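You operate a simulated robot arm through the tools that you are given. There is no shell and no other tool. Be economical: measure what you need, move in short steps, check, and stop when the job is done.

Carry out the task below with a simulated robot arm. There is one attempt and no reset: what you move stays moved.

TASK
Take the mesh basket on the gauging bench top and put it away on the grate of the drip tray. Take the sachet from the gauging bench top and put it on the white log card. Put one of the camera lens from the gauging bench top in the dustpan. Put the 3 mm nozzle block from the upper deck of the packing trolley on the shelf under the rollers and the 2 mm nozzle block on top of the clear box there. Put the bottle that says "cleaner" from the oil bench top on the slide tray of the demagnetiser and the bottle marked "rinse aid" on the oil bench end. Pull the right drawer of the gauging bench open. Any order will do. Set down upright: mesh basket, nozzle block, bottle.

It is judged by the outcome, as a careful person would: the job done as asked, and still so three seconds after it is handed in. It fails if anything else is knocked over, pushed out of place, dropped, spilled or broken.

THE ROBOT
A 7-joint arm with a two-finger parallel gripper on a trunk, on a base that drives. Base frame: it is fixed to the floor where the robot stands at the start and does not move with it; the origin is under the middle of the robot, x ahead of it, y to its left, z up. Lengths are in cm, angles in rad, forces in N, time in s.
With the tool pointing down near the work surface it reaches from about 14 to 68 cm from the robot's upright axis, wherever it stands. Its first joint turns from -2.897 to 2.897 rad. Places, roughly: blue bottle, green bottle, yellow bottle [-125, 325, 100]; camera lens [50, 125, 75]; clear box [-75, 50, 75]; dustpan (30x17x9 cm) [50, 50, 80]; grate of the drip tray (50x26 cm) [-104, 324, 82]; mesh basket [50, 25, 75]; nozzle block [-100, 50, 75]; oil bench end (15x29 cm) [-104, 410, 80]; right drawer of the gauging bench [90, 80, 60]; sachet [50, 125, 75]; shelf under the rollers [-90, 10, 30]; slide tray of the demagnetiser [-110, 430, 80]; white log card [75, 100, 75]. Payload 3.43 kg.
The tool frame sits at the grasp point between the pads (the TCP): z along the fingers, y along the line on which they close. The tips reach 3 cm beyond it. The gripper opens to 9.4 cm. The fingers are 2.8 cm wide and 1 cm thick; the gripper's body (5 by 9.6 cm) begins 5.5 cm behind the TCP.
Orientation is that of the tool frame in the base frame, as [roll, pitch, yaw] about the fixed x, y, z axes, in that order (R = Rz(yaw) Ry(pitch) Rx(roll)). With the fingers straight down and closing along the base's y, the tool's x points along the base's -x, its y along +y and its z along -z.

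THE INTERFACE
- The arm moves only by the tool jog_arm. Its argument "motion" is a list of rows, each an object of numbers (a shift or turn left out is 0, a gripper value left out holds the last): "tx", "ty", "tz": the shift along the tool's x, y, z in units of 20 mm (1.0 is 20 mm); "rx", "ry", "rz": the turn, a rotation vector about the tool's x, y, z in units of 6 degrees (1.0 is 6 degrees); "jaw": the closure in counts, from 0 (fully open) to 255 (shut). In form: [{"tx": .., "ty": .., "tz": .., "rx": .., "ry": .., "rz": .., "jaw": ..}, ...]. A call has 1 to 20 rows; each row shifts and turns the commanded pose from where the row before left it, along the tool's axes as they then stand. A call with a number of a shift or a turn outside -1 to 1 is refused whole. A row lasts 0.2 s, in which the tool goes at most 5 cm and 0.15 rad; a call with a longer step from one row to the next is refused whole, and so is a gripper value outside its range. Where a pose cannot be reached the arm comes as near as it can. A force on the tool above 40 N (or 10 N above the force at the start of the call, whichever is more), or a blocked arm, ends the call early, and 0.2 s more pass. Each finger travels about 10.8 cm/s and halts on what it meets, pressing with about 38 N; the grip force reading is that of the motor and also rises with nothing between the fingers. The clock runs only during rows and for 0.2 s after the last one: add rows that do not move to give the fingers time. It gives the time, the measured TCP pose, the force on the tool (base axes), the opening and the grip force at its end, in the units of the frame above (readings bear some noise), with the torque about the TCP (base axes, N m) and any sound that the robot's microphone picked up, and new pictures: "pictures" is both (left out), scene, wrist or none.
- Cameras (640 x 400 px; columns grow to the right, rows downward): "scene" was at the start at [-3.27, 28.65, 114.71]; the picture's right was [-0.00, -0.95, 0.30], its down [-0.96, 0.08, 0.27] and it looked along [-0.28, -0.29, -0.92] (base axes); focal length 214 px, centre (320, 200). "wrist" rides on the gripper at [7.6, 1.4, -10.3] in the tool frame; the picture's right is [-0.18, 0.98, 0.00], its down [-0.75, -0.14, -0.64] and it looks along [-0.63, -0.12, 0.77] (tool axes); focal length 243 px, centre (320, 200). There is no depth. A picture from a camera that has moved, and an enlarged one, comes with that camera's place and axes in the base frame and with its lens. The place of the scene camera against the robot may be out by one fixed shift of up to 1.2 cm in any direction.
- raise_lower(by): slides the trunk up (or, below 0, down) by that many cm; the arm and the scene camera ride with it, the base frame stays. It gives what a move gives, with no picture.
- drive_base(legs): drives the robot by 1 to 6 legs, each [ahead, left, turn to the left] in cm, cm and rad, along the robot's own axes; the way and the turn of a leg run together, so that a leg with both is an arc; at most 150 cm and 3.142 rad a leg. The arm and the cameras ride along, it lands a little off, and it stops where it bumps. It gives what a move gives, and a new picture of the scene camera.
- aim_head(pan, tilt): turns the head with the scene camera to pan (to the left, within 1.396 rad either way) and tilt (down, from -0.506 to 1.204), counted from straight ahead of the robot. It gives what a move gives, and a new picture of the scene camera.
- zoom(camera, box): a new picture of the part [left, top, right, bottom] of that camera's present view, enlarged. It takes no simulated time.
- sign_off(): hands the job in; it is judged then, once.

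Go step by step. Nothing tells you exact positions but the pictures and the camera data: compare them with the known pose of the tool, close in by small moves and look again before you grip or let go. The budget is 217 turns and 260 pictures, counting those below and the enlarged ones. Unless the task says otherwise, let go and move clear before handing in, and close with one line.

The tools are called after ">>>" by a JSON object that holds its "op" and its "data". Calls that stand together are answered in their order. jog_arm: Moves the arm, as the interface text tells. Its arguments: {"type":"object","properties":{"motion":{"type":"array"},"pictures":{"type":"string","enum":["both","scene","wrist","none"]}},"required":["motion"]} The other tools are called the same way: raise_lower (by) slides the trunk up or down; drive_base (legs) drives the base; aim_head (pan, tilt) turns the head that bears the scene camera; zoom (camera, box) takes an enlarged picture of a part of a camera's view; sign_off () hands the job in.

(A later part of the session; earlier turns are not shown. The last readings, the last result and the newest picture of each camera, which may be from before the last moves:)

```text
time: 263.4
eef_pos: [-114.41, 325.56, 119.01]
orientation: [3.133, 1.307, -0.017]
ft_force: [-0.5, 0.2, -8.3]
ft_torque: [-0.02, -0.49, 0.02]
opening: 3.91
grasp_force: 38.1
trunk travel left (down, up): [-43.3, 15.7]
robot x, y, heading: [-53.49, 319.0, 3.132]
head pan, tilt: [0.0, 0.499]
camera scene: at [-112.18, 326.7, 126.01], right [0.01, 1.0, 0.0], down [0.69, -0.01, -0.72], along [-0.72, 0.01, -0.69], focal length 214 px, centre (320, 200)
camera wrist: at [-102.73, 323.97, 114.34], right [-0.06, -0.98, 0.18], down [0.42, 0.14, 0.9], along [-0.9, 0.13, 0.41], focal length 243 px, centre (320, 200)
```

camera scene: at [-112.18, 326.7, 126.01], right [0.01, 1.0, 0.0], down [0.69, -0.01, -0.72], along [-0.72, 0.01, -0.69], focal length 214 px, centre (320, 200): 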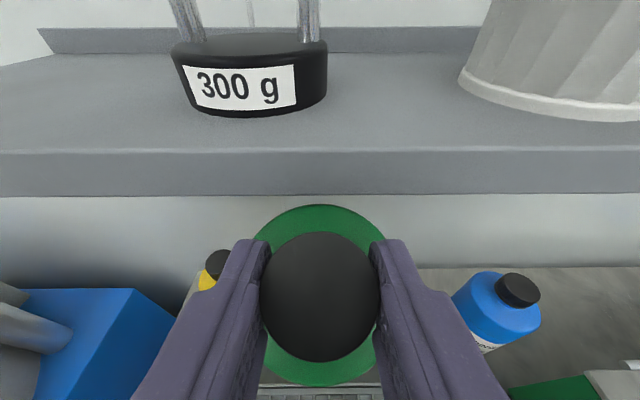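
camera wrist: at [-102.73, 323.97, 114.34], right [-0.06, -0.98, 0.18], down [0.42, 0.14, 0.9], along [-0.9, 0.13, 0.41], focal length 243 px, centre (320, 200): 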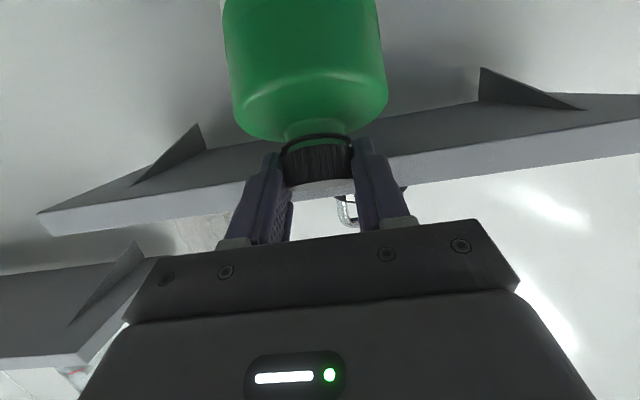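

Clear of the shelf and baskets. I'll back the robot off the bench, then restore the bottle to upright.

>>> {"op": "drive_base", "data": {"legs": [[-35, 0, 0]]}}

>>> {"op": "jog_arm", "data": {"motion": [{"ry": 0.5}, {"ry": 0.5}, {"ry": 0.5}, {"ry": 0.5}, {"ry": 0.5}, {"ry": 0.5}, {"ry": 0.5}, {"ry": 0.5}, {"ry": 0.5}, {"ry": 0.35}, {}], "pictures": "wrist"}}

```text
time: 265.6
eef_pos: [-80.17, 324.95, 119.1]
orientation: [3.136, 1.307, -0.006]
ft_force: [0.9, -0.3, -6.9]
ft_torque: [0.01, -0.48, -0.01]
opening: 3.91
grasp_force: 37.7
trunk travel left (down, up): [-43.3, 15.7]
robot x, y, heading: [-19.26, 318.75, -3.142]
head pan, tilt: [0.0, 0.499]
camera scene: at [-77.86, 326.06, 126.07], right [0.0, 1.0, 0.0], down [0.69, 0.0, -0.72], along [-0.72, 0.0, -0.69], focal length 214 px, centre (320, 200)
```

scene: 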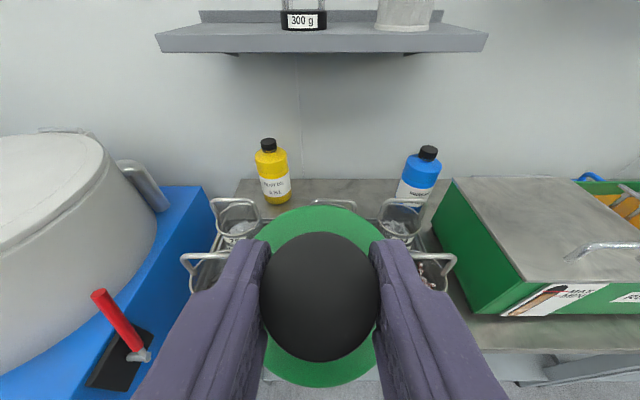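

```text
time: 268.0
eef_pos: [-80.37, 324.81, 119.11]
orientation: [3.137, 0.799, -0.002]
ft_force: [-0.3, -0.2, -8.5]
ft_torque: [0.0, -0.05, 0.0]
opening: 3.94
grasp_force: 37.3
trunk travel left (down, up): [-43.3, 15.7]
robot x, y, heading: [-19.26, 318.93, -3.142]
head pan, tilt: [0.0, 0.499]
camera wrist: at [-67.71, 323.38, 120.7], right [-0.13, -0.98, 0.13], down [-0.07, 0.14, 0.99], along [-0.99, 0.12, -0.08], focal length 243 px, centre (320, 200)
```

wrist: 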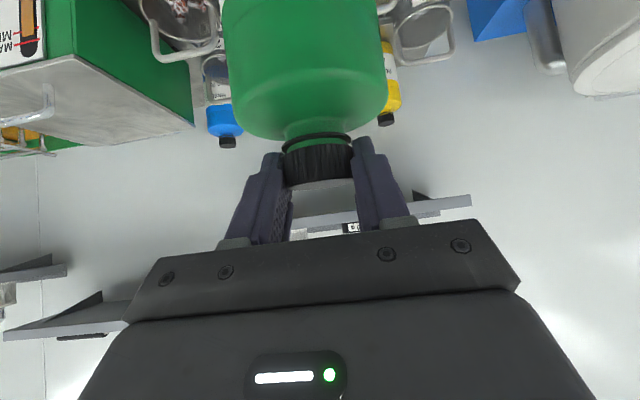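

The bottle is upright again. I'll drive right along the bench to the demagnetiser end.

>>> {"op": "drive_base", "data": {"legs": [[-10, -60, 0], [0, -42, 0]]}}

>>> {"op": "aim_head", "data": {"pan": 0, "tilt": 0.3}}

```text
time: 273.6
eef_pos: [-69.83, 426.41, 119.03]
orientation: [3.14, 0.797, -0.022]
ft_force: [0.0, 0.5, -7.7]
ft_torque: [0.02, -0.03, -0.02]
opening: 3.93
grasp_force: 38.2
trunk travel left (down, up): [-43.3, 15.7]
robot x, y, heading: [-9.04, 419.07, 3.122]
head pan, tilt: [0.0, 0.499]
camera scene: at [-71.28, 427.63, 126.09], right [0.02, 1.0, 0.0], down [0.96, -0.02, -0.29], along [-0.29, 0.0, -0.96], focal length 214 px, centre (320, 200)
```

scene: 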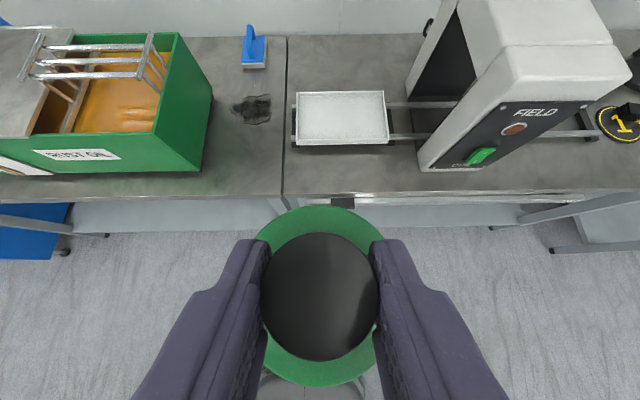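

```text
time: 274.3
eef_pos: [-69.99, 426.48, 119.0]
orientation: [3.138, 0.798, -0.022]
ft_force: [-0.5, -0.7, -8.2]
ft_torque: [0.0, -0.03, 0.01]
opening: 3.93
grasp_force: 38.1
trunk travel left (down, up): [-43.3, 15.7]
robot x, y, heading: [-9.08, 419.06, 3.122]
head pan, tilt: [0.0, 0.3]
camera scene: at [-72.73, 427.57, 127.23], right [0.02, 1.0, 0.0], down [0.88, -0.02, -0.48], along [-0.48, 0.01, -0.88], focal length 214 px, centre (320, 200)
```

scene: 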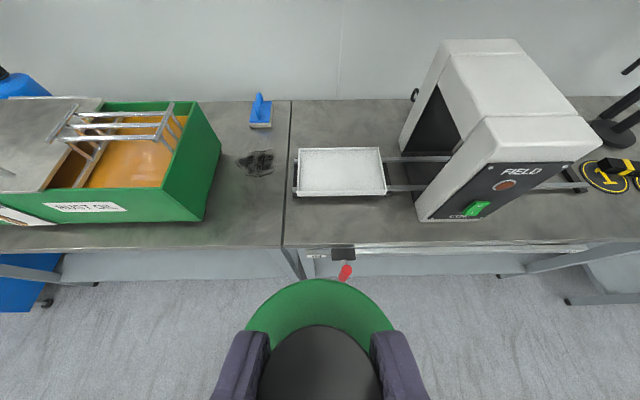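

The white slide tray is at about (-106,433.5), and the oil bench end is left of the seam. I'll drive in so the bottle is above the tray.

>>> {"op": "drive_base", "data": {"legs": [[33, -6, 0]]}}

>>> {"op": "zoom", "data": {"camera": "wrist", "box": [0, 0, 640, 400]}}

```text
time: 276.5
eef_pos: [-103.72, 432.76, 118.93]
orientation: [3.138, 0.798, -0.019]
ft_force: [-0.4, -0.8, -8.5]
ft_torque: [0.0, -0.04, 0.0]
opening: 3.9
grasp_force: 37.9
trunk travel left (down, up): [-43.3, 15.7]
robot x, y, heading: [-42.69, 425.72, 3.127]
head pan, tilt: [0.0, 0.3]
camera scene: at [-106.65, 434.02, 127.18], right [0.02, 1.0, 0.0], down [0.88, -0.02, -0.48], along [-0.48, 0.01, -0.88], focal length 214 px, centre (320, 200)
```

scene: 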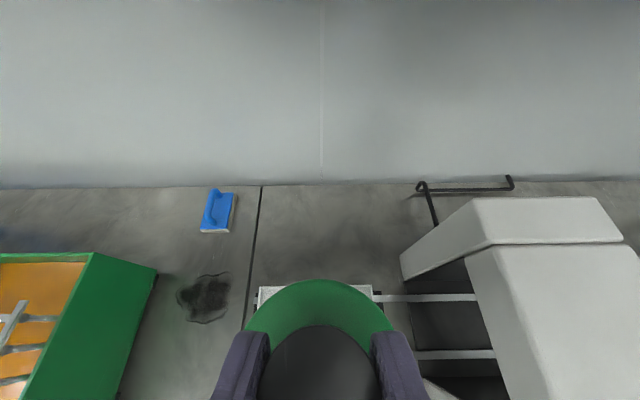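

```text
1.00 times, centred on (320, 200) of wrist (not enlarged: the box is as wide or as high as the picture)
camera zoom: at [-91.23, 431.12, 120.64], right [-0.15, -0.98, 0.13], down [-0.06, 0.14, 0.99], along [-0.99, 0.13, -0.08], focal length 243 px, centre (320, 200)
```

zoom: 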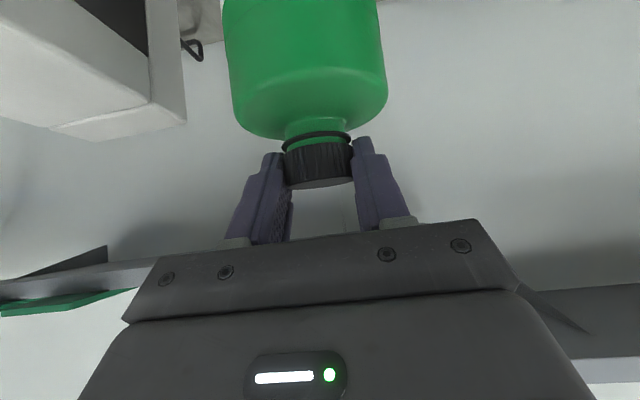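

The tray spans y 422–444, x -111…-99. I'll nudge to the centre and lower with the trunk most of the way.

>>> {"op": "jog_arm", "data": {"motion": [{"tx": -0.2, "tz": 0.2, "ty": -0.35}, {}], "pictures": "none"}}

>>> {"op": "raise_lower", "data": {"by": -13}}

>>> {"op": "aim_head", "data": {"pan": 0, "tilt": 0.8}}

```text
time: 277.1
eef_pos: [-104.3, 433.48, 119.09]
orientation: [3.139, 0.797, -0.02]
ft_force: [0.2, 0.3, -8.3]
ft_torque: [-0.02, -0.06, 0.01]
opening: 3.9
grasp_force: 38.0
trunk travel left (down, up): [-43.3, 15.7]
robot x, y, heading: [-43.09, 425.69, 3.125]
head pan, tilt: [0.0, 0.3]
```

```text
time: 278.7
eef_pos: [-104.25, 433.57, 106.06]
orientation: [3.139, 0.799, -0.019]
ft_force: [1.4, 0.4, -7.6]
ft_torque: [0.02, -0.08, 0.02]
opening: 3.89
grasp_force: 37.9
trunk travel left (down, up): [-30.3, 28.7]
robot x, y, heading: [-42.83, 425.56, 3.125]
head pan, tilt: [0.0, 0.3]
```

```text
time: 279.6
eef_pos: [-104.32, 433.55, 106.11]
orientation: [3.138, 0.796, -0.019]
ft_force: [0.5, -0.5, -8.5]
ft_torque: [0.03, -0.05, 0.01]
opening: 3.89
grasp_force: 37.6
trunk travel left (down, up): [-30.3, 28.7]
robot x, y, heading: [-43.14, 425.67, 3.128]
head pan, tilt: [0.0, 0.799]
camera scene: at [-103.13, 434.7, 111.98], right [0.02, 1.0, 0.0], down [1.0, -0.02, 0.0], along [0.0, 0.0, -1.0], focal length 214 px, centre (320, 200)
```

scene: 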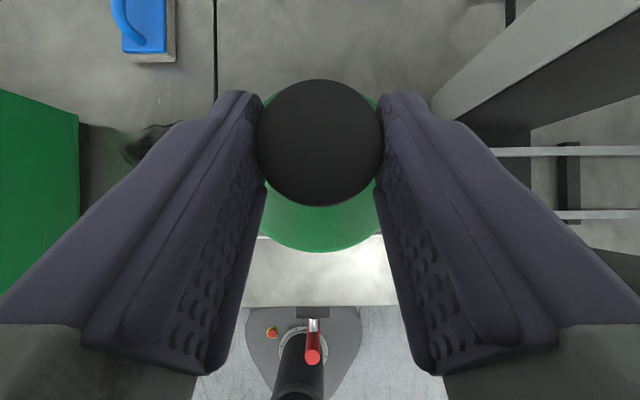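

The bottle axis is near the tray centre. I'll lower the rest in small steps until contact.

>>> {"op": "jog_arm", "data": {"motion": [{"tx": 0.36, "tz": 0.35}, {"tx": 0.36, "tz": 0.35}, {"tx": 0.36, "tz": 0.35}, {"tx": 0.18, "tz": 0.175}, {}], "pictures": "none"}}

>>> {"op": "jog_arm", "data": {"motion": [{"tx": 0.1, "tz": 0.1}, {"tx": 0.1, "tz": 0.1}, {}], "pictures": "none"}}

>>> {"op": "jog_arm", "data": {"motion": [{"tx": 0.1, "tz": 0.1}, {"tx": 0.1, "tz": 0.1}, {}], "pictures": "none"}}

```text
time: 280.8
eef_pos: [-104.41, 433.49, 102.61]
orientation: [3.141, 0.803, -0.018]
ft_force: [0.7, -1.2, 4.1]
ft_torque: [0.04, 0.41, 0.0]
opening: 3.91
grasp_force: 37.8
trunk travel left (down, up): [-30.3, 28.7]
robot x, y, heading: [-43.31, 425.7, 3.134]
head pan, tilt: [0.0, 0.799]
```

```text
time: 281.6
eef_pos: [-104.15, 433.43, 102.41]
orientation: [3.139, 0.806, -0.018]
ft_force: [7.2, -0.9, 36.3]
ft_torque: [0.02, 0.61, 0.05]
opening: 3.92
grasp_force: 38.1
trunk travel left (down, up): [-30.3, 28.7]
robot x, y, heading: [-42.98, 425.39, 3.126]
head pan, tilt: [0.0, 0.799]
```

```text
time: 282.4
eef_pos: [-104.22, 433.53, 101.83]
orientation: [3.14, 0.806, -0.02]
ft_force: [1.6, -2.3, 44.1]
ft_torque: [0.03, 0.43, -0.02]
opening: 3.93
grasp_force: 38.3
trunk travel left (down, up): [-30.3, 28.7]
robot x, y, heading: [-42.8, 426.06, 3.125]
head pan, tilt: [0.0, 0.799]
```

Contact came at TCP 102.6. I pressed a bit too far, so I'll relieve it and look.

>>> {"op": "jog_arm", "data": {"motion": [{"tx": -0.1, "tz": -0.1}, {"tx": -0.08, "tz": -0.08}, {}], "pictures": "both"}}

```text
time: 283.2
eef_pos: [-104.03, 433.5, 101.83]
orientation: [3.139, 0.794, -0.019]
ft_force: [-3.9, 0.4, 8.6]
ft_torque: [0.06, 0.78, 0.0]
opening: 3.92
grasp_force: 38.0
trunk travel left (down, up): [-30.3, 28.7]
robot x, y, heading: [-43.28, 425.86, 3.133]
head pan, tilt: [0.0, 0.799]
camera scene: at [-103.0, 434.68, 107.79], right [0.02, 1.0, 0.0], down [1.0, -0.02, 0.0], along [0.0, 0.0, -1.0], focal length 214 px, centre (320, 200)
camera wrist: at [-91.57, 431.85, 103.56], right [-0.15, -0.98, 0.13], down [-0.07, 0.14, 0.99], along [-0.99, 0.13, -0.09], focal length 243 px, centre (320, 200)
```

scene: 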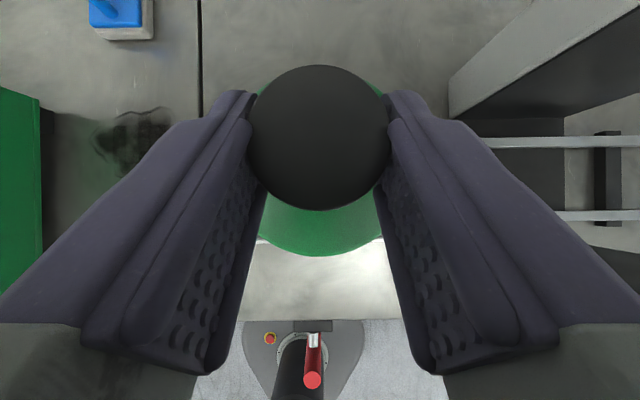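
wrist: 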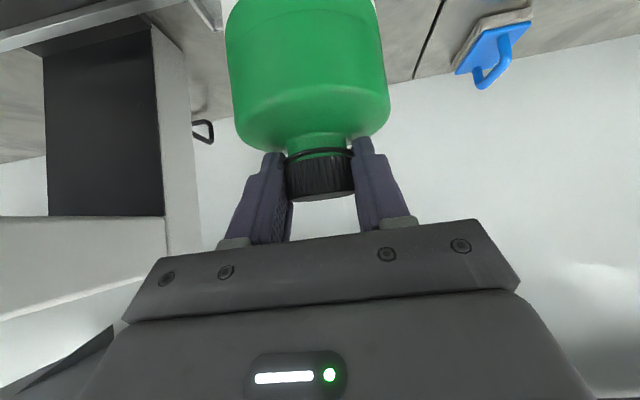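

The bottle looks upright and rests on the tray. I'll release slowly and back the fingers out.

>>> {"op": "jog_arm", "data": {"motion": [{"tx": -0.03, "tz": -0.03}, {"jaw": 135}, {"jaw": 120}, {"jaw": 100}, {"jaw": 80}, {"jaw": 60}, {}, {"tz": -0.5}, {"tz": -0.8}, {"tz": -1}, {"tz": -1}, {"tz": -1}, {}], "pictures": "both"}}

```text
time: 286.0
eef_pos: [-97.96, 433.4, 107.9]
orientation: [3.138, 0.798, -0.02]
ft_force: [-0.1, -0.1, 0.0]
ft_torque: [-0.04, -0.04, -0.02]
opening: 7.22
grasp_force: 0.1
trunk travel left (down, up): [-30.3, 28.7]
robot x, y, heading: [-43.03, 425.66, 3.127]
head pan, tilt: [0.0, 0.799]
camera scene: at [-96.84, 434.6, 113.94], right [0.02, 1.0, 0.0], down [1.0, -0.02, 0.0], along [0.0, 0.0, -1.0], focal length 214 px, centre (320, 200)
camera wrist: at [-85.43, 431.77, 109.67], right [-0.15, -0.98, 0.13], down [-0.06, 0.14, 0.99], along [-0.99, 0.13, -0.08], focal length 243 px, centre (320, 200)
```

scene: 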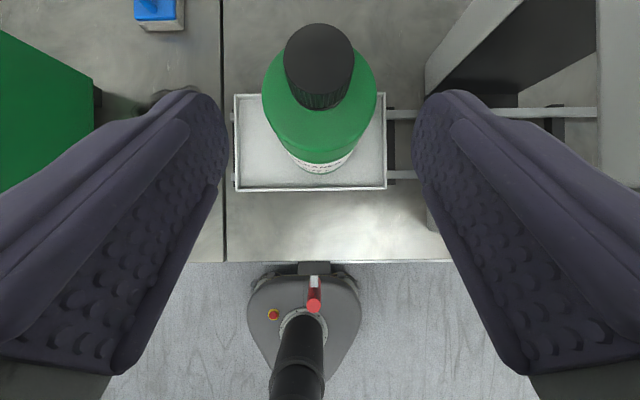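
wrist: 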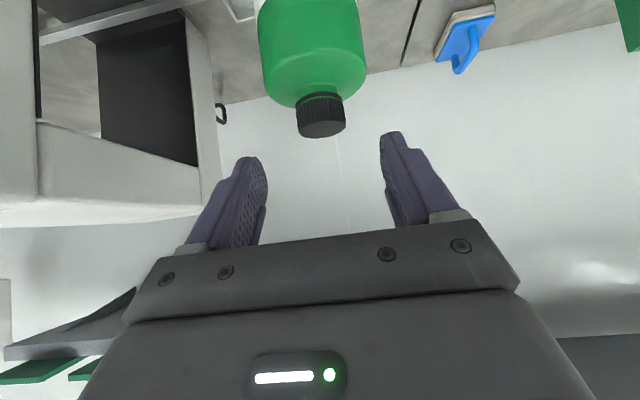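

The CLEANER bottle stands upright in the slide tray. Next is the blue rinse-aid bottle at about (-125,352): I'll raise, back off and drive over in front of it.

>>> {"op": "raise_lower", "data": {"by": 13}}

>>> {"op": "drive_base", "data": {"legs": [[-32, 0, 0], [0, 0, 0.015], [0, 81, 0], [20, 0, 0]]}}

>>> {"op": "aim_head", "data": {"pan": 0, "tilt": 0.3}}

>>> {"op": "zoom", "data": {"camera": "wrist", "box": [0, 0, 640, 400]}}

```text
time: 287.6
eef_pos: [-98.05, 433.44, 121.0]
orientation: [3.137, 0.8, -0.018]
ft_force: [0.8, 0.0, -0.5]
ft_torque: [-0.05, -0.01, 0.01]
opening: 7.19
grasp_force: 0.0
trunk travel left (down, up): [-43.3, 15.7]
robot x, y, heading: [-42.57, 425.52, 3.125]
head pan, tilt: [0.0, 0.799]
```

```text
time: 295.2
eef_pos: [-87.58, 351.96, 120.83]
orientation: [3.138, 0.797, -0.005]
ft_force: [-0.6, 1.2, -0.4]
ft_torque: [0.02, 0.0, 0.02]
opening: 7.18
grasp_force: 0.1
trunk travel left (down, up): [-43.3, 15.7]
robot x, y, heading: [-31.9, 344.71, 3.137]
head pan, tilt: [0.0, 0.799]
camera scene: at [-86.39, 353.05, 126.88], right [0.0, 1.0, 0.0], down [1.0, 0.0, 0.0], along [0.0, 0.0, -1.0], focal length 214 px, centre (320, 200)
```

scene: 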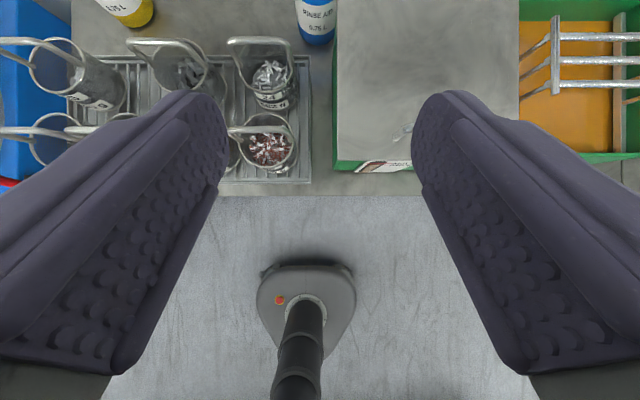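

```text
time: 296.1
eef_pos: [-87.31, 351.97, 121.02]
orientation: [3.137, 0.799, -0.005]
ft_force: [0.4, 0.3, 0.4]
ft_torque: [0.02, -0.03, 0.01]
opening: 7.17
grasp_force: 0.0
trunk travel left (down, up): [-43.3, 15.7]
robot x, y, heading: [-32.22, 344.57, 3.141]
head pan, tilt: [0.0, 0.3]
camera scene: at [-90.26, 353.07, 129.23], right [0.0, 1.0, 0.0], down [0.88, 0.0, -0.48], along [-0.48, 0.0, -0.88], focal length 214 px, centre (320, 200)
```

scene: 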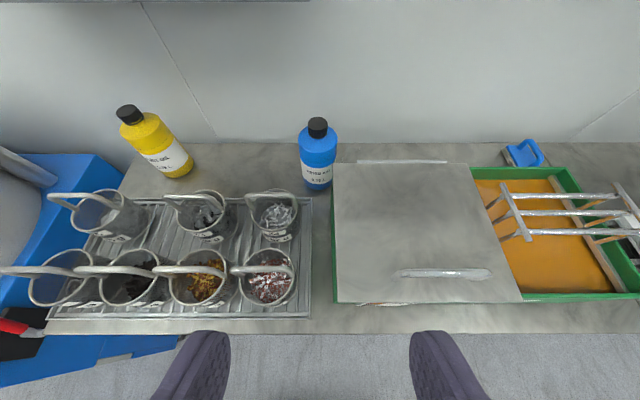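

```text
1.00 times, centred on (320, 200) of wrist (not enlarged: the box is as wide or as high as the picture)
camera zoom: at [-74.82, 350.38, 122.66], right [-0.13, -0.98, 0.13], down [-0.07, 0.14, 0.99], along [-0.99, 0.12, -0.08], focal length 243 px, centre (320, 200)
```

zoom: 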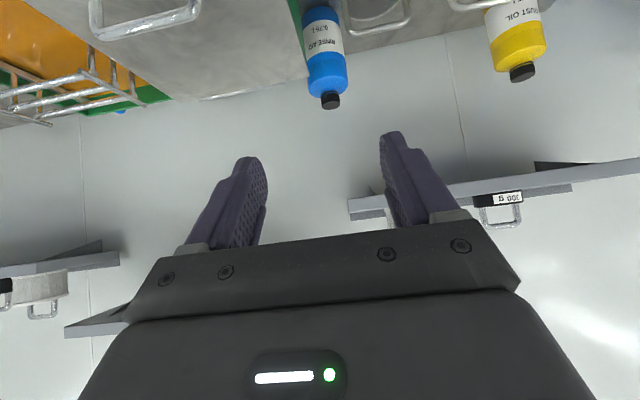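

All stable, and the label reads RINSE AID. Its cap is at about (-124.5,351.4,97.8). I'll drive in and approach along the same tilted line.

>>> {"op": "drive_base", "data": {"legs": [[21, 0, 0]]}}

>>> {"op": "jog_arm", "data": {"motion": [{"tz": 0.8, "tx": 0.4, "ty": 0.1}, {"tz": 0.8, "tx": 0.4, "ty": 0.1}, {"tz": 0.8, "tx": 0.4, "ty": 0.1}, {"tz": 0.8, "tx": 0.4}, {"tz": 0.8, "tx": 0.4}, {"tz": 0.8, "tx": 0.4}, {"tz": 0.8}, {"tz": 0.8}, {"tz": 0.8}, {}], "pictures": "both"}}

```text
time: 297.8
eef_pos: [-108.74, 352.36, 120.97]
orientation: [3.139, 0.799, -0.012]
ft_force: [-0.7, 0.2, -0.3]
ft_torque: [0.0, -0.02, -0.04]
opening: 7.17
grasp_force: 0.1
trunk travel left (down, up): [-43.3, 15.7]
robot x, y, heading: [-53.79, 344.9, 3.139]
head pan, tilt: [0.0, 0.3]
camera scene: at [-111.6, 353.53, 129.17], right [0.01, 1.0, 0.0], down [0.88, -0.01, -0.48], along [-0.48, 0.0, -0.88], focal length 214 px, centre (320, 200)
```

scene: 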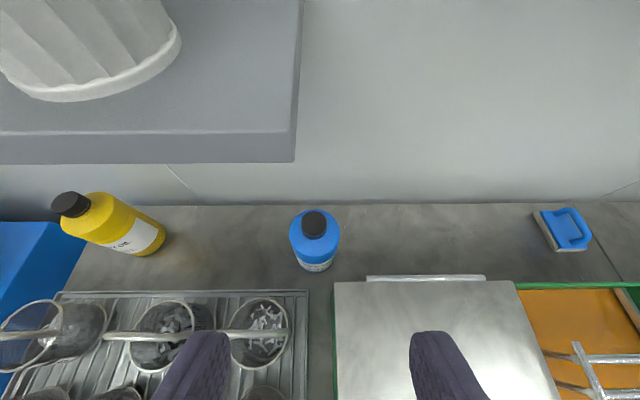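

```text
time: 300.0
eef_pos: [-115.65, 351.91, 107.64]
orientation: [3.139, 0.799, -0.01]
ft_force: [-0.6, 0.4, 0.1]
ft_torque: [-0.01, -0.04, -0.03]
opening: 7.18
grasp_force: 0.1
trunk travel left (down, up): [-43.3, 15.7]
robot x, y, heading: [-53.29, 344.6, 3.135]
head pan, tilt: [0.0, 0.3]
camera scene: at [-118.48, 353.02, 115.8], right [0.01, 1.0, 0.0], down [0.88, -0.01, -0.48], along [-0.48, 0.0, -0.88], focal length 214 px, centre (320, 200)
camera wrist: at [-103.06, 350.24, 109.22], right [-0.14, -0.98, 0.13], down [-0.06, 0.14, 0.99], along [-0.99, 0.13, -0.08], focal length 243 px, centre (320, 200)
```

scene: 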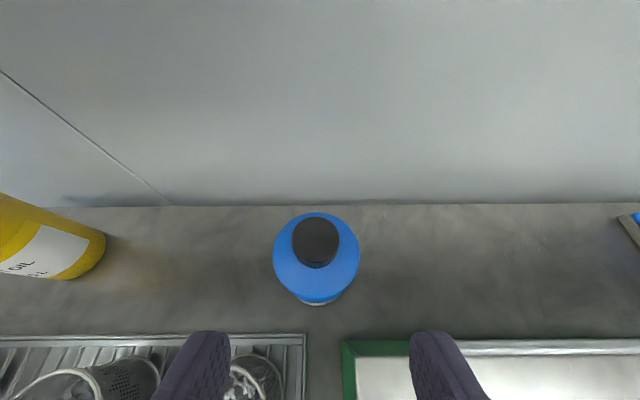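
wrist: 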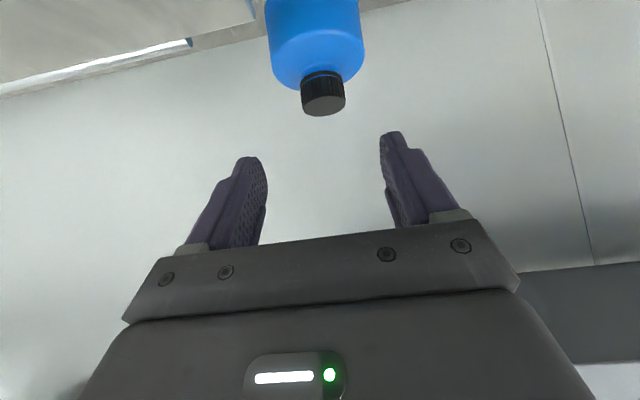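

The cap is straight ahead. I'll advance and check.

>>> {"op": "jog_arm", "data": {"motion": [{"tz": 0.9, "tx": 0.07, "ty": 0.15}, {"tz": 0.9, "tx": 0.07}, {"tz": 0.9}, {"tz": 0.8}, {"tz": 0.7}, {"tz": 0.6}, {"tz": 0.5}, {"tz": 0.4}, {}], "pictures": "both"}}

```text
time: 302.0
eef_pos: [-123.79, 351.54, 99.49]
orientation: [3.137, 0.796, -0.014]
ft_force: [-0.1, 0.3, 0.2]
ft_torque: [-0.01, 0.02, -0.03]
opening: 7.18
grasp_force: 0.0
trunk travel left (down, up): [-43.3, 15.7]
robot x, y, heading: [-53.63, 345.2, 3.137]
head pan, tilt: [0.0, 0.3]
camera scene: at [-126.55, 352.71, 107.73], right [0.01, 1.0, 0.0], down [0.88, -0.01, -0.48], along [-0.48, 0.0, -0.88], focal length 214 px, centre (320, 200)
camera wrist: at [-111.11, 349.92, 101.16], right [-0.14, -0.98, 0.13], down [-0.06, 0.14, 0.99], along [-0.99, 0.13, -0.08], focal length 243 px, centre (320, 200)
```

scene: 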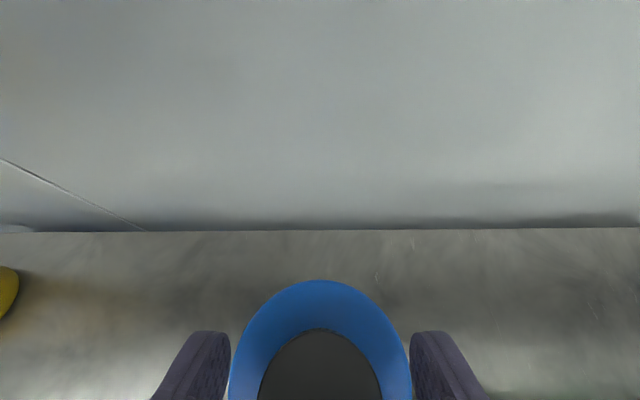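
wrist: 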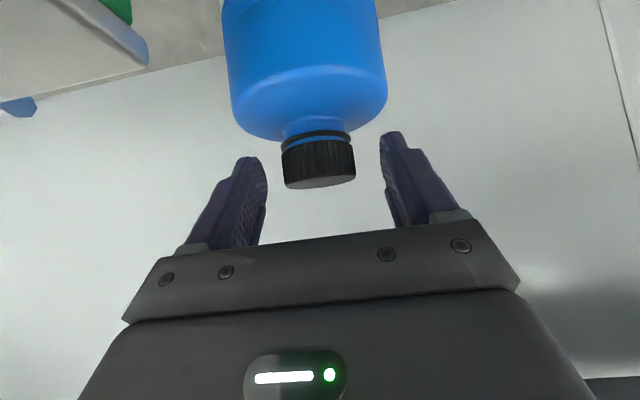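

Well placed. I'll grip, lift 2 cm, then slide +y behind the tank, clear of the shelf end.

>>> {"op": "jog_arm", "data": {"motion": [{"jaw": 100}, {"jaw": 140}, {"jaw": 200}, {"jaw": 200}, {"jaw": 200}, {"tx": -0.36, "tz": -0.34}, {"tx": -0.36, "tz": -0.34}, {"ty": -0.5}, {"ty": -0.5}, {"ty": -0.5}, {"ty": -0.5}, {"ty": -0.5}, {"ty": -0.5}, {"ty": -0.5}, {"ty": -0.5}, {"ty": -0.5}, {"ty": -0.3}, {}], "pictures": "both"}}

```text
time: 305.8
eef_pos: [-123.8, 361.16, 101.2]
orientation: [3.139, 0.798, -0.013]
ft_force: [0.1, -0.5, -8.6]
ft_torque: [0.01, -0.03, 0.03]
opening: 3.87
grasp_force: 37.8
trunk travel left (down, up): [-43.3, 15.7]
robot x, y, heading: [-53.33, 345.03, 3.136]
head pan, tilt: [0.0, 0.3]
camera scene: at [-126.47, 362.32, 109.5], right [0.01, 1.0, 0.0], down [0.88, -0.01, -0.48], along [-0.48, 0.0, -0.88], focal length 214 px, centre (320, 200)
camera wrist: at [-111.03, 359.54, 102.95], right [-0.14, -0.98, 0.13], down [-0.07, 0.14, 0.99], along [-0.99, 0.13, -0.08], focal length 243 px, centre (320, 200)
```

scene: 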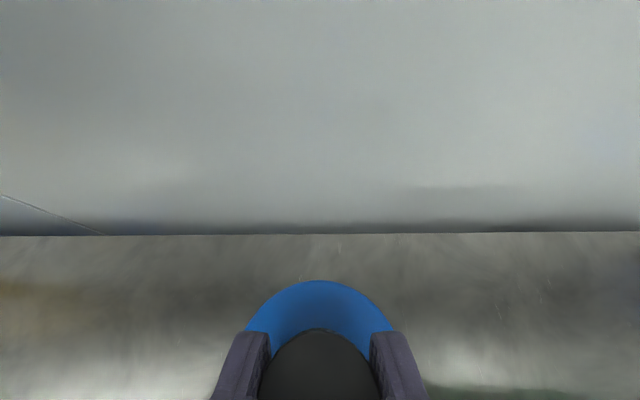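
wrist: 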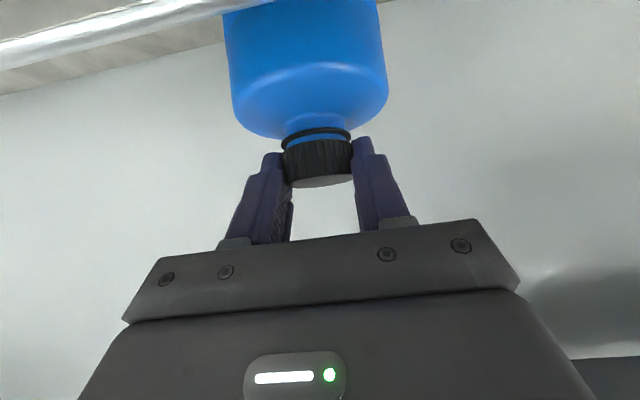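

Held well. I'll raise with the trunk, then back straight out over the tank.

>>> {"op": "raise_lower", "data": {"by": 15}}

>>> {"op": "jog_arm", "data": {"motion": [{"tx": -0.6, "tz": -0.6}, {"tx": -0.6, "tz": -0.6}, {"tx": -0.3, "tz": -0.3}, {}], "pictures": "wrist"}}

```text
time: 307.5
eef_pos: [-123.64, 361.15, 116.32]
orientation: [3.137, 0.798, -0.013]
ft_force: [0.5, 0.4, -8.0]
ft_torque: [0.0, -0.05, 0.0]
opening: 3.91
grasp_force: 38.5
trunk travel left (down, up): [-58.3, 0.7]
robot x, y, heading: [-53.52, 344.52, 3.137]
head pan, tilt: [0.0, 0.3]
```

```text
time: 308.5
eef_pos: [-123.52, 361.15, 120.47]
orientation: [3.137, 0.799, -0.013]
ft_force: [-0.8, -0.3, -8.5]
ft_torque: [-0.05, -0.06, 0.02]
opening: 3.9
grasp_force: 38.1
trunk travel left (down, up): [-58.3, 0.7]
robot x, y, heading: [-53.7, 344.73, 3.134]
head pan, tilt: [0.0, 0.3]
camera wrist: at [-110.89, 359.55, 122.28], right [-0.14, -0.98, 0.13], down [-0.07, 0.14, 0.99], along [-0.99, 0.13, -0.08], focal length 243 px, centre (320, 200)
```

wrist: 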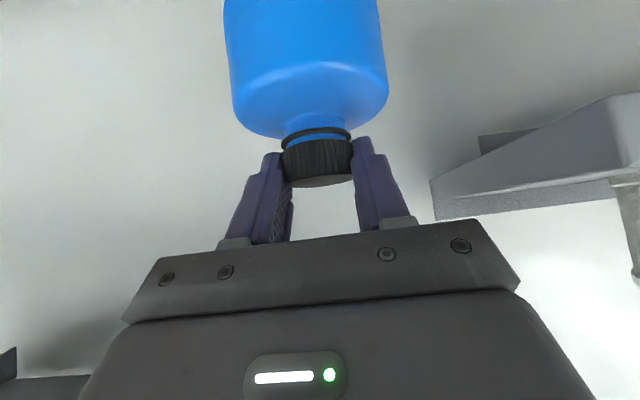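

Base is ~101 cm high. I'll back out fully past the bench edge, drive right, and come in over the bench end.

>>> {"op": "drive_base", "data": {"legs": [[-44, 0, 0], [0, -48.5, 0]]}}

```text
time: 313.6
eef_pos: [-78.65, 409.75, 120.61]
orientation: [3.138, 0.798, -0.03]
ft_force: [0.3, 0.6, -7.9]
ft_torque: [0.04, -0.44, 0.02]
opening: 3.89
grasp_force: 37.7
trunk travel left (down, up): [-58.3, 0.7]
robot x, y, heading: [-9.23, 392.25, 3.115]
head pan, tilt: [0.0, 0.3]
camera scene: at [-81.52, 411.08, 128.83], right [0.03, 1.0, 0.0], down [0.88, -0.02, -0.48], along [-0.48, 0.01, -0.88], focal length 214 px, centre (320, 200)
```

scene: 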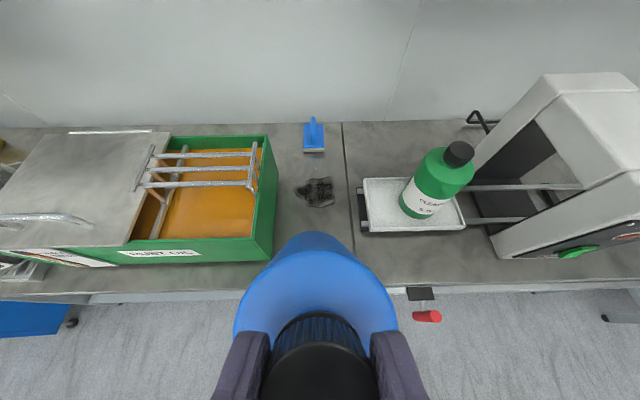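

The bottle may have swung in the grip. I'll check with the wrist camera.

>>> {"op": "zoom", "data": {"camera": "wrist", "box": [0, 0, 640, 400]}}

```text
1.00 times, centred on (320, 200) of wrist (not enlarged: the box is as wide or as high as the picture)
camera zoom: at [-66.11, 408.03, 122.27], right [-0.15, -0.98, 0.13], down [-0.06, 0.15, 0.99], along [-0.99, 0.14, -0.08], focal length 243 px, centre (320, 200)
```

zoom: 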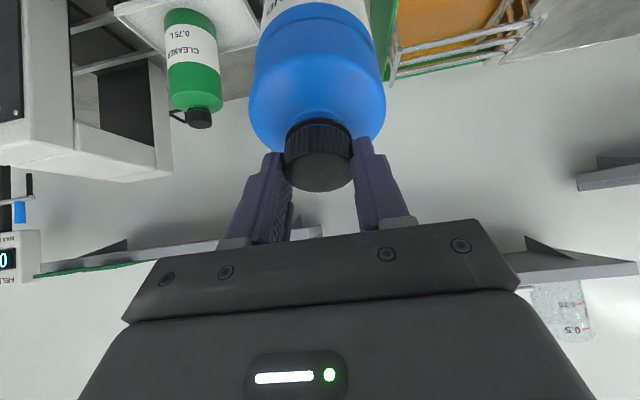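

The bottle pivoted about 30° in the grip. I'll rotate the hand to bring it upright again, using the torque reading (≈0 when it hangs plumb).

>>> {"op": "jog_arm", "data": {"motion": [{"ry": 0.4}, {"ry": 0.4}, {"ry": 0.4}, {"ry": 0.4}, {"ry": 0.4}, {"ry": 0.4}, {"ry": 0.4}, {"ry": 0.4}, {"ry": 0.4}, {"ry": 0.4}, {"ry": 0.4}, {"ry": 0.4}, {}, {}], "pictures": "both"}}

```text
time: 316.6
eef_pos: [-78.76, 409.78, 120.55]
orientation: [3.139, 0.295, -0.025]
ft_force: [-0.6, -0.7, -8.2]
ft_torque: [0.02, 0.05, 0.01]
opening: 3.9
grasp_force: 38.3
trunk travel left (down, up): [-58.3, 0.7]
robot x, y, heading: [-9.23, 392.42, 3.115]
head pan, tilt: [0.0, 0.3]
camera scene: at [-85.24, 411.11, 126.26], right [0.03, 1.0, 0.0], down [1.0, -0.03, 0.01], along [0.01, 0.0, -1.0], focal length 214 px, centre (320, 200)
camera wrist: at [-68.53, 408.05, 128.15], right [-0.2, -0.98, 0.06], down [-0.53, 0.16, 0.83], along [-0.82, 0.14, -0.55], focal length 243 px, centre (320, 200)
```

scene: 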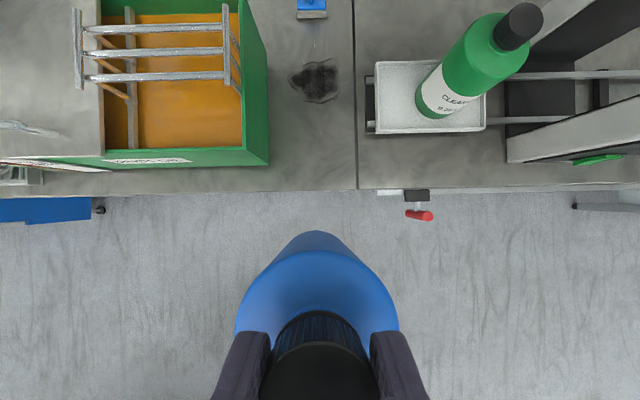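
wrist: 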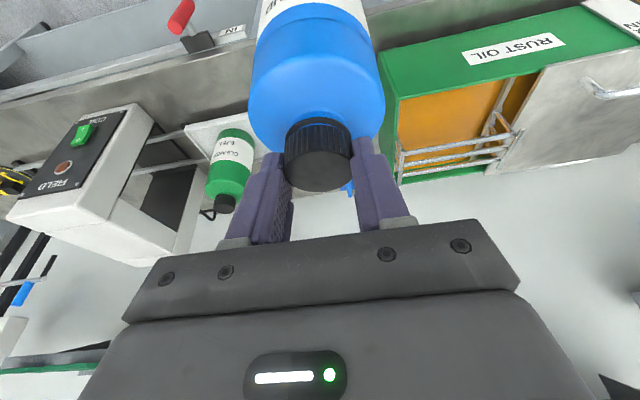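

Slightly over-rotated (≈4°); I'll correct that, then drive in over the bench end.

>>> {"op": "jog_arm", "data": {"motion": [{"ry": -0.35}, {"ry": -0.35}, {}], "pictures": "none"}}

>>> {"op": "drive_base", "data": {"legs": [[10, 0.4, 0], [9.3, 0.4, 0]]}}

>>> {"op": "zoom", "data": {"camera": "wrist", "box": [160, 0, 480, 200]}}

```text
time: 317.4
eef_pos: [-78.65, 409.94, 120.62]
orientation: [3.138, 0.367, -0.028]
ft_force: [-0.6, 0.2, -8.7]
ft_torque: [0.04, -0.01, -0.02]
opening: 3.9
grasp_force: 37.8
trunk travel left (down, up): [-58.3, 0.7]
robot x, y, heading: [-8.63, 392.39, 3.118]
head pan, tilt: [0.0, 0.3]
```

```text
time: 319.3
eef_pos: [-98.0, 409.53, 120.63]
orientation: [3.141, 0.366, -0.028]
ft_force: [-0.1, 0.1, -7.6]
ft_torque: [0.02, -0.03, -0.01]
opening: 3.88
grasp_force: 38.0
trunk travel left (down, up): [-58.3, 0.7]
robot x, y, heading: [-28.46, 392.53, 3.117]
head pan, tilt: [0.0, 0.3]
camera scene: at [-104.15, 410.94, 126.66], right [0.03, 1.0, 0.0], down [1.0, -0.03, -0.07], along [-0.07, 0.0, -1.0], focal length 214 px, centre (320, 200)
```

scene: 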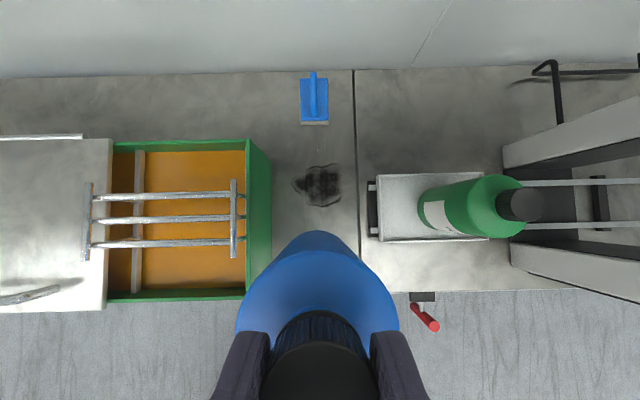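

```text
2.00 times, centred on (320, 100) of wrist
camera zoom: at [-87.37, 407.86, 127.31], right [-0.2, -0.98, 0.07], down [-0.47, 0.16, 0.87], along [-0.86, 0.14, -0.49], focal length 485 px, centre (320, 400)
```

zoom: 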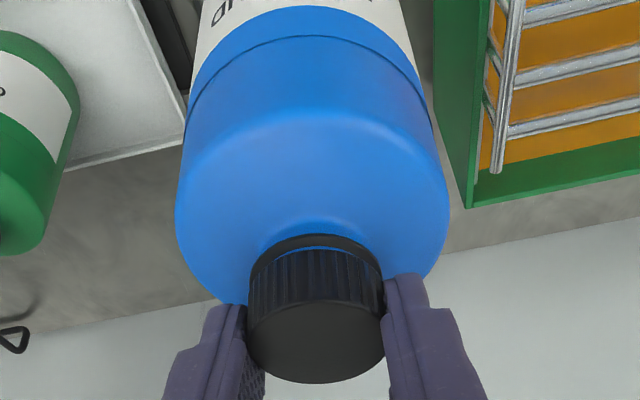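

The bottle hangs plumb over free bench between the tank and the seam. I'll lower with the trunk, then finish in small steps.

>>> {"op": "raise_lower", "data": {"by": -18.5}}

>>> {"op": "jog_arm", "data": {"motion": [{"tx": 0.07, "tz": 0.19}, {"tx": 0.07, "tz": 0.19}, {}], "pictures": "wrist"}}

```text
time: 321.3
eef_pos: [-97.91, 409.58, 102.11]
orientation: [3.14, 0.368, -0.028]
ft_force: [0.0, 0.0, -9.4]
ft_torque: [0.04, -0.04, 0.02]
opening: 3.89
grasp_force: 38.8
trunk travel left (down, up): [-39.8, 19.2]
robot x, y, heading: [-28.21, 392.33, 3.121]
head pan, tilt: [0.0, 0.3]
```

```text
time: 322.1
eef_pos: [-97.85, 409.64, 101.24]
orientation: [3.14, 0.368, -0.028]
ft_force: [-0.3, -0.5, -8.4]
ft_torque: [0.05, -0.05, 0.0]
opening: 3.93
grasp_force: 38.2
trunk travel left (down, up): [-39.8, 19.2]
robot x, y, heading: [-28.54, 392.01, 3.118]
head pan, tilt: [0.0, 0.3]
camera wrist: at [-87.19, 407.89, 108.08], right [-0.2, -0.98, 0.07], down [-0.47, 0.16, 0.87], along [-0.86, 0.14, -0.49], focal length 243 px, centre (320, 200)
```

wrist: 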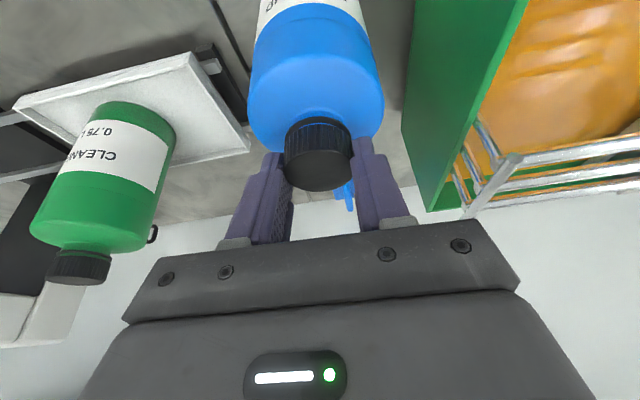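

>>> {"op": "jog_arm", "data": {"motion": [{"tx": 0.07, "tz": 0.19}, {"tx": 0.07, "tz": 0.19}, {}], "pictures": "none"}}

```text
time: 322.9
eef_pos: [-97.87, 409.61, 100.33]
orientation: [3.14, 0.368, -0.028]
ft_force: [-0.1, 0.5, -9.5]
ft_torque: [0.02, -0.02, -0.03]
opening: 3.88
grasp_force: 38.1
trunk travel left (down, up): [-39.8, 19.2]
robot x, y, heading: [-28.2, 392.08, 3.115]
head pan, tilt: [0.0, 0.3]
```

>>> {"op": "jog_arm", "data": {"motion": [{"tx": 0.05, "tz": 0.14}, {"tx": 0.05, "tz": 0.14}, {}], "pictures": "none"}}

```text
time: 323.7
eef_pos: [-97.97, 409.56, 100.19]
orientation: [3.14, 0.373, -0.029]
ft_force: [-0.1, -2.9, 12.6]
ft_torque: [0.43, -0.26, -0.02]
opening: 3.91
grasp_force: 38.2
trunk travel left (down, up): [-39.8, 19.2]
robot x, y, heading: [-28.47, 392.3, 3.114]
head pan, tilt: [0.0, 0.3]
```

Contact. I'll release slowly so the bottle settles, then rise.

>>> {"op": "jog_arm", "data": {"motion": [{"tx": 0.02, "tz": 0.06}, {"jaw": 142}, {"jaw": 138}, {"jaw": 134}, {"jaw": 128}, {"jaw": 115}, {"jaw": 90}, {"jaw": 60}, {}, {"tx": -0.15, "tz": -0.45}, {"tz": -0.8}, {"tz": -1}, {"tz": -1}, {"tz": -1}, {"tz": -1}, {}], "pictures": "both"}}

```text
time: 327.1
eef_pos: [-94.52, 409.35, 109.69]
orientation: [3.141, 0.368, -0.028]
ft_force: [0.9, -0.2, -0.2]
ft_torque: [0.0, -0.01, -0.04]
opening: 7.18
grasp_force: 0.1
trunk travel left (down, up): [-39.8, 19.2]
robot x, y, heading: [-28.51, 392.02, 3.12]
head pan, tilt: [0.0, 0.3]
camera scene: at [-100.61, 410.76, 115.86], right [0.03, 1.0, 0.0], down [1.0, -0.03, -0.07], along [-0.07, 0.0, -1.0], focal length 214 px, centre (320, 200)
camera wrist: at [-83.82, 407.68, 116.49], right [-0.2, -0.98, 0.07], down [-0.47, 0.16, 0.87], along [-0.86, 0.14, -0.49], focal length 243 px, centre (320, 200)
```

scene: 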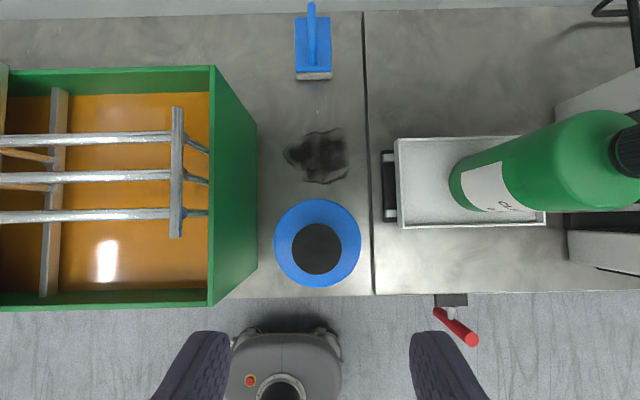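
wrist: 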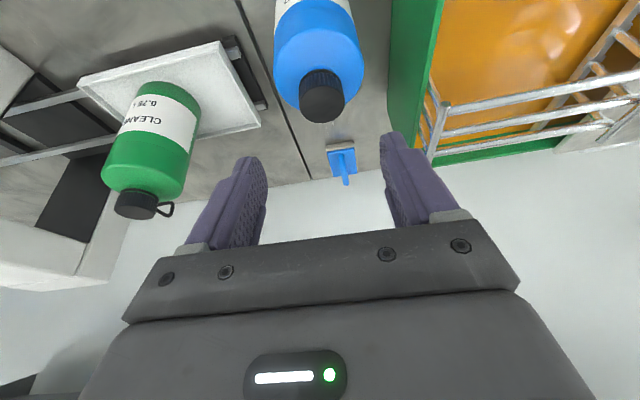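

Both bottles stand upright in place. I'll back away and drive left, checking the rust-oil tank lid on the way, since the bottle may have brushed it.

>>> {"op": "raise_lower", "data": {"by": 14}}

>>> {"op": "drive_base", "data": {"legs": [[-14, 0, 0.022], [0, 57, 0]]}}

>>> {"op": "aim_head", "data": {"pan": 0, "tilt": -0.13}}

```text
time: 328.8
eef_pos: [-94.52, 409.4, 123.55]
orientation: [3.141, 0.369, -0.029]
ft_force: [-0.4, -0.8, -1.0]
ft_torque: [-0.01, -0.04, -0.01]
opening: 7.18
grasp_force: 0.1
trunk travel left (down, up): [-53.8, 5.2]
robot x, y, heading: [-28.44, 392.13, 3.119]
head pan, tilt: [0.0, 0.3]
```

```text
time: 332.9
eef_pos: [-81.28, 352.35, 123.7]
orientation: [3.14, 0.369, -0.01]
ft_force: [0.7, -0.4, 0.0]
ft_torque: [0.03, 0.03, -0.01]
opening: 7.19
grasp_force: 0.0
trunk travel left (down, up): [-53.8, 5.2]
robot x, y, heading: [-14.65, 335.99, 3.132]
head pan, tilt: [0.0, 0.3]
camera scene: at [-87.4, 353.47, 129.88], right [0.01, 1.0, 0.0], down [1.0, -0.01, -0.07], along [-0.07, 0.0, -1.0], focal length 214 px, centre (320, 200)
```

scene: 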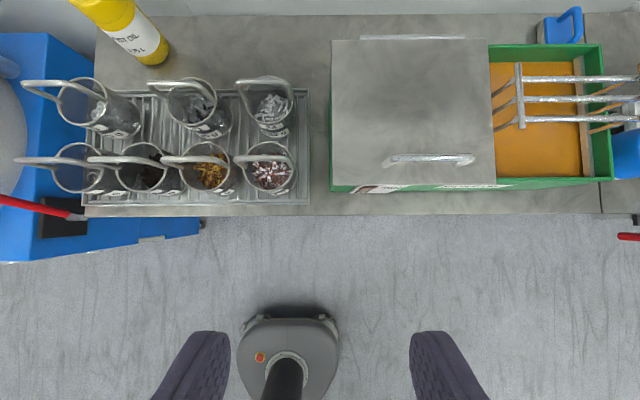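

```text
time: 333.8
eef_pos: [-81.38, 352.32, 123.67]
orientation: [3.139, 0.368, -0.012]
ft_force: [-0.1, -0.6, -0.9]
ft_torque: [-0.04, -0.02, 0.02]
opening: 7.17
grasp_force: 0.0
trunk travel left (down, up): [-53.8, 5.2]
robot x, y, heading: [-14.45, 336.38, 3.138]
head pan, tilt: [0.0, -0.129]
camera scene: at [-90.77, 353.56, 131.96], right [0.01, 1.0, 0.0], down [0.88, -0.01, -0.48], along [-0.48, 0.0, -0.88], focal length 214 px, centre (320, 200)
```

scene: 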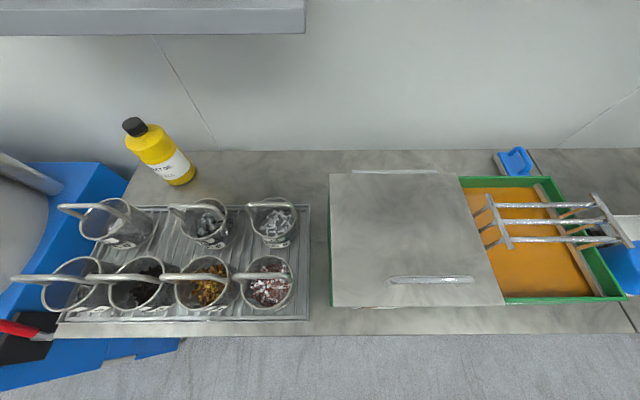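

The lid and everything else is unchanged. I'll point the hand straight down again, retract, and drive to the packing trolley.

>>> {"op": "jog_arm", "data": {"motion": [{"ry": 0.9}, {"ry": 0.9}, {"ry": 0.9}, {"ry": 0.81}, {"tx": 1}, {"tx": 1}, {"tx": 1}, {"tx": 1}, {"tx": 1}, {"tx": 1}, {"tx": 1}, {"tx": 1}, {"tx": 1}, {"tx": 1}, {"tx": 1}, {"tx": 1}, {"tx": 1}, {"tx": 1}, {"tx": 1}, {}], "pictures": "none"}}

>>> {"op": "drive_base", "data": {"legs": [[-6, 140, 0], [0, 145, 0]]}}

>>> {"op": "aim_head", "data": {"pan": 0, "tilt": -0.5}}

```text
time: 338.0
eef_pos: [-51.41, 352.19, 123.78]
orientation: [3.14, 0.0, -0.01]
ft_force: [-0.5, 0.4, 0.2]
ft_torque: [0.0, -0.04, -0.01]
opening: 7.19
grasp_force: 0.1
trunk travel left (down, up): [-53.8, 5.2]
robot x, y, heading: [-14.8, 336.63, 3.132]
head pan, tilt: [0.0, -0.129]
```

```text
time: 351.7
eef_pos: [-49.14, 69.21, 123.67]
orientation: [3.138, 0.002, 0.008]
ft_force: [0.6, 0.1, -0.5]
ft_torque: [0.02, 0.05, -0.03]
opening: 7.19
grasp_force: 0.1
trunk travel left (down, up): [-53.8, 5.2]
robot x, y, heading: [-12.35, 53.71, -3.133]
head pan, tilt: [0.0, -0.129]
camera scene: at [-60.96, 70.32, 127.96], right [-0.01, 1.0, 0.0], down [0.99, 0.01, -0.13], along [-0.13, 0.0, -0.99], focal length 214 px, centre (320, 200)
```

scene: 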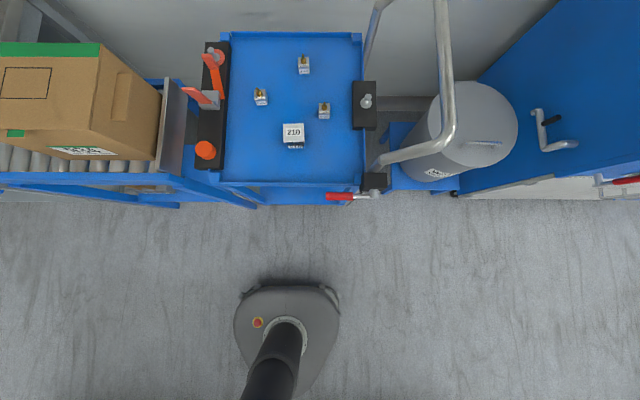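

```text
time: 352.5
eef_pos: [-49.1, 69.4, 123.77]
orientation: [3.138, 0.001, 0.007]
ft_force: [0.2, -0.4, 0.2]
ft_torque: [-0.02, -0.01, 0.0]
opening: 7.18
grasp_force: 0.0
trunk travel left (down, up): [-53.8, 5.2]
robot x, y, heading: [-12.26, 54.18, -3.136]
head pan, tilt: [0.0, -0.499]
camera scene: at [-63.82, 70.33, 129.85], right [-0.01, 1.0, 0.0], down [0.88, 0.01, -0.48], along [-0.48, -0.01, -0.88], focal length 214 px, centre (320, 200)
```

scene: 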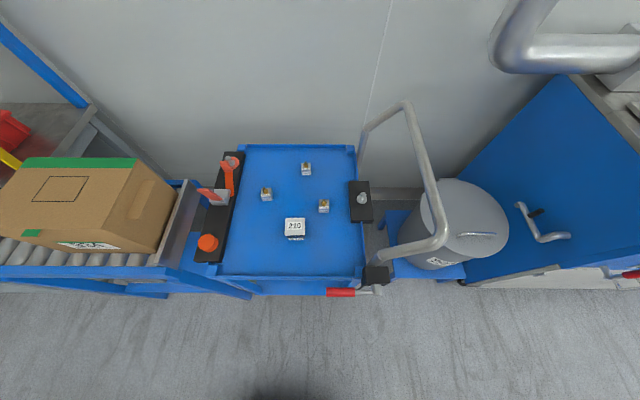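

The trolley deck has three nozzle blocks and a small labelled box. I'll zoom in to read them.

>>> {"op": "zoom", "data": {"camera": "scene", "box": [220, 140, 380, 260]}}

>>> {"op": "zoom", "data": {"camera": "wrist", "box": [0, 0, 640, 400]}}

```text
3.33 times, centred on (300, 200) of scene
camera zoom: at [-63.82, 70.33, 129.85], right [-0.01, 1.0, 0.0], down [0.88, 0.01, -0.48], along [-0.48, -0.01, -0.88], focal length 715 px, centre (387, 200)
```

zoom: 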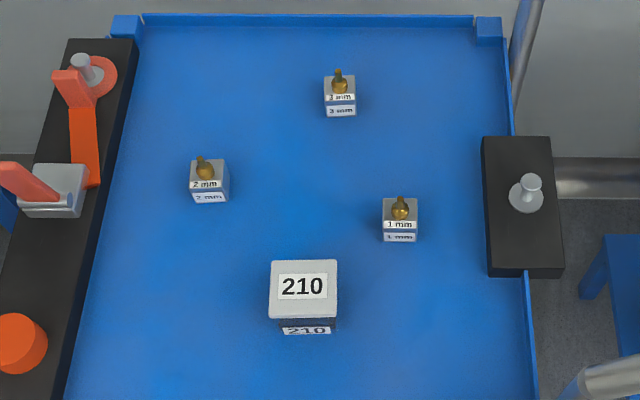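

```text
1.00 times, centred on (320, 200) of wrist (not enlarged: the box is as wide or as high as the picture)
camera zoom: at [-41.52, 67.88, 133.98], right [-0.18, -0.98, 0.0], down [-0.75, 0.14, 0.64], along [-0.63, 0.11, -0.77], focal length 243 px, centre (320, 200)
```

zoom: 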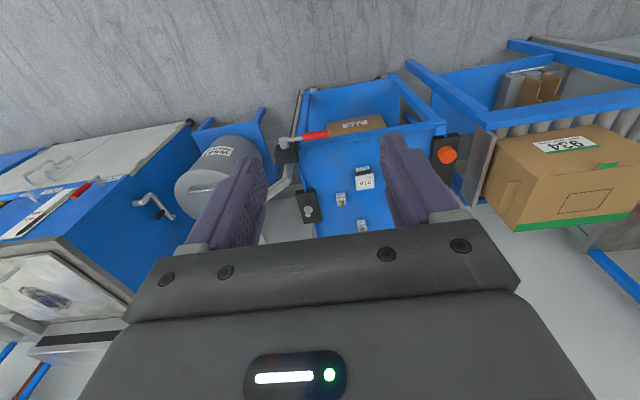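

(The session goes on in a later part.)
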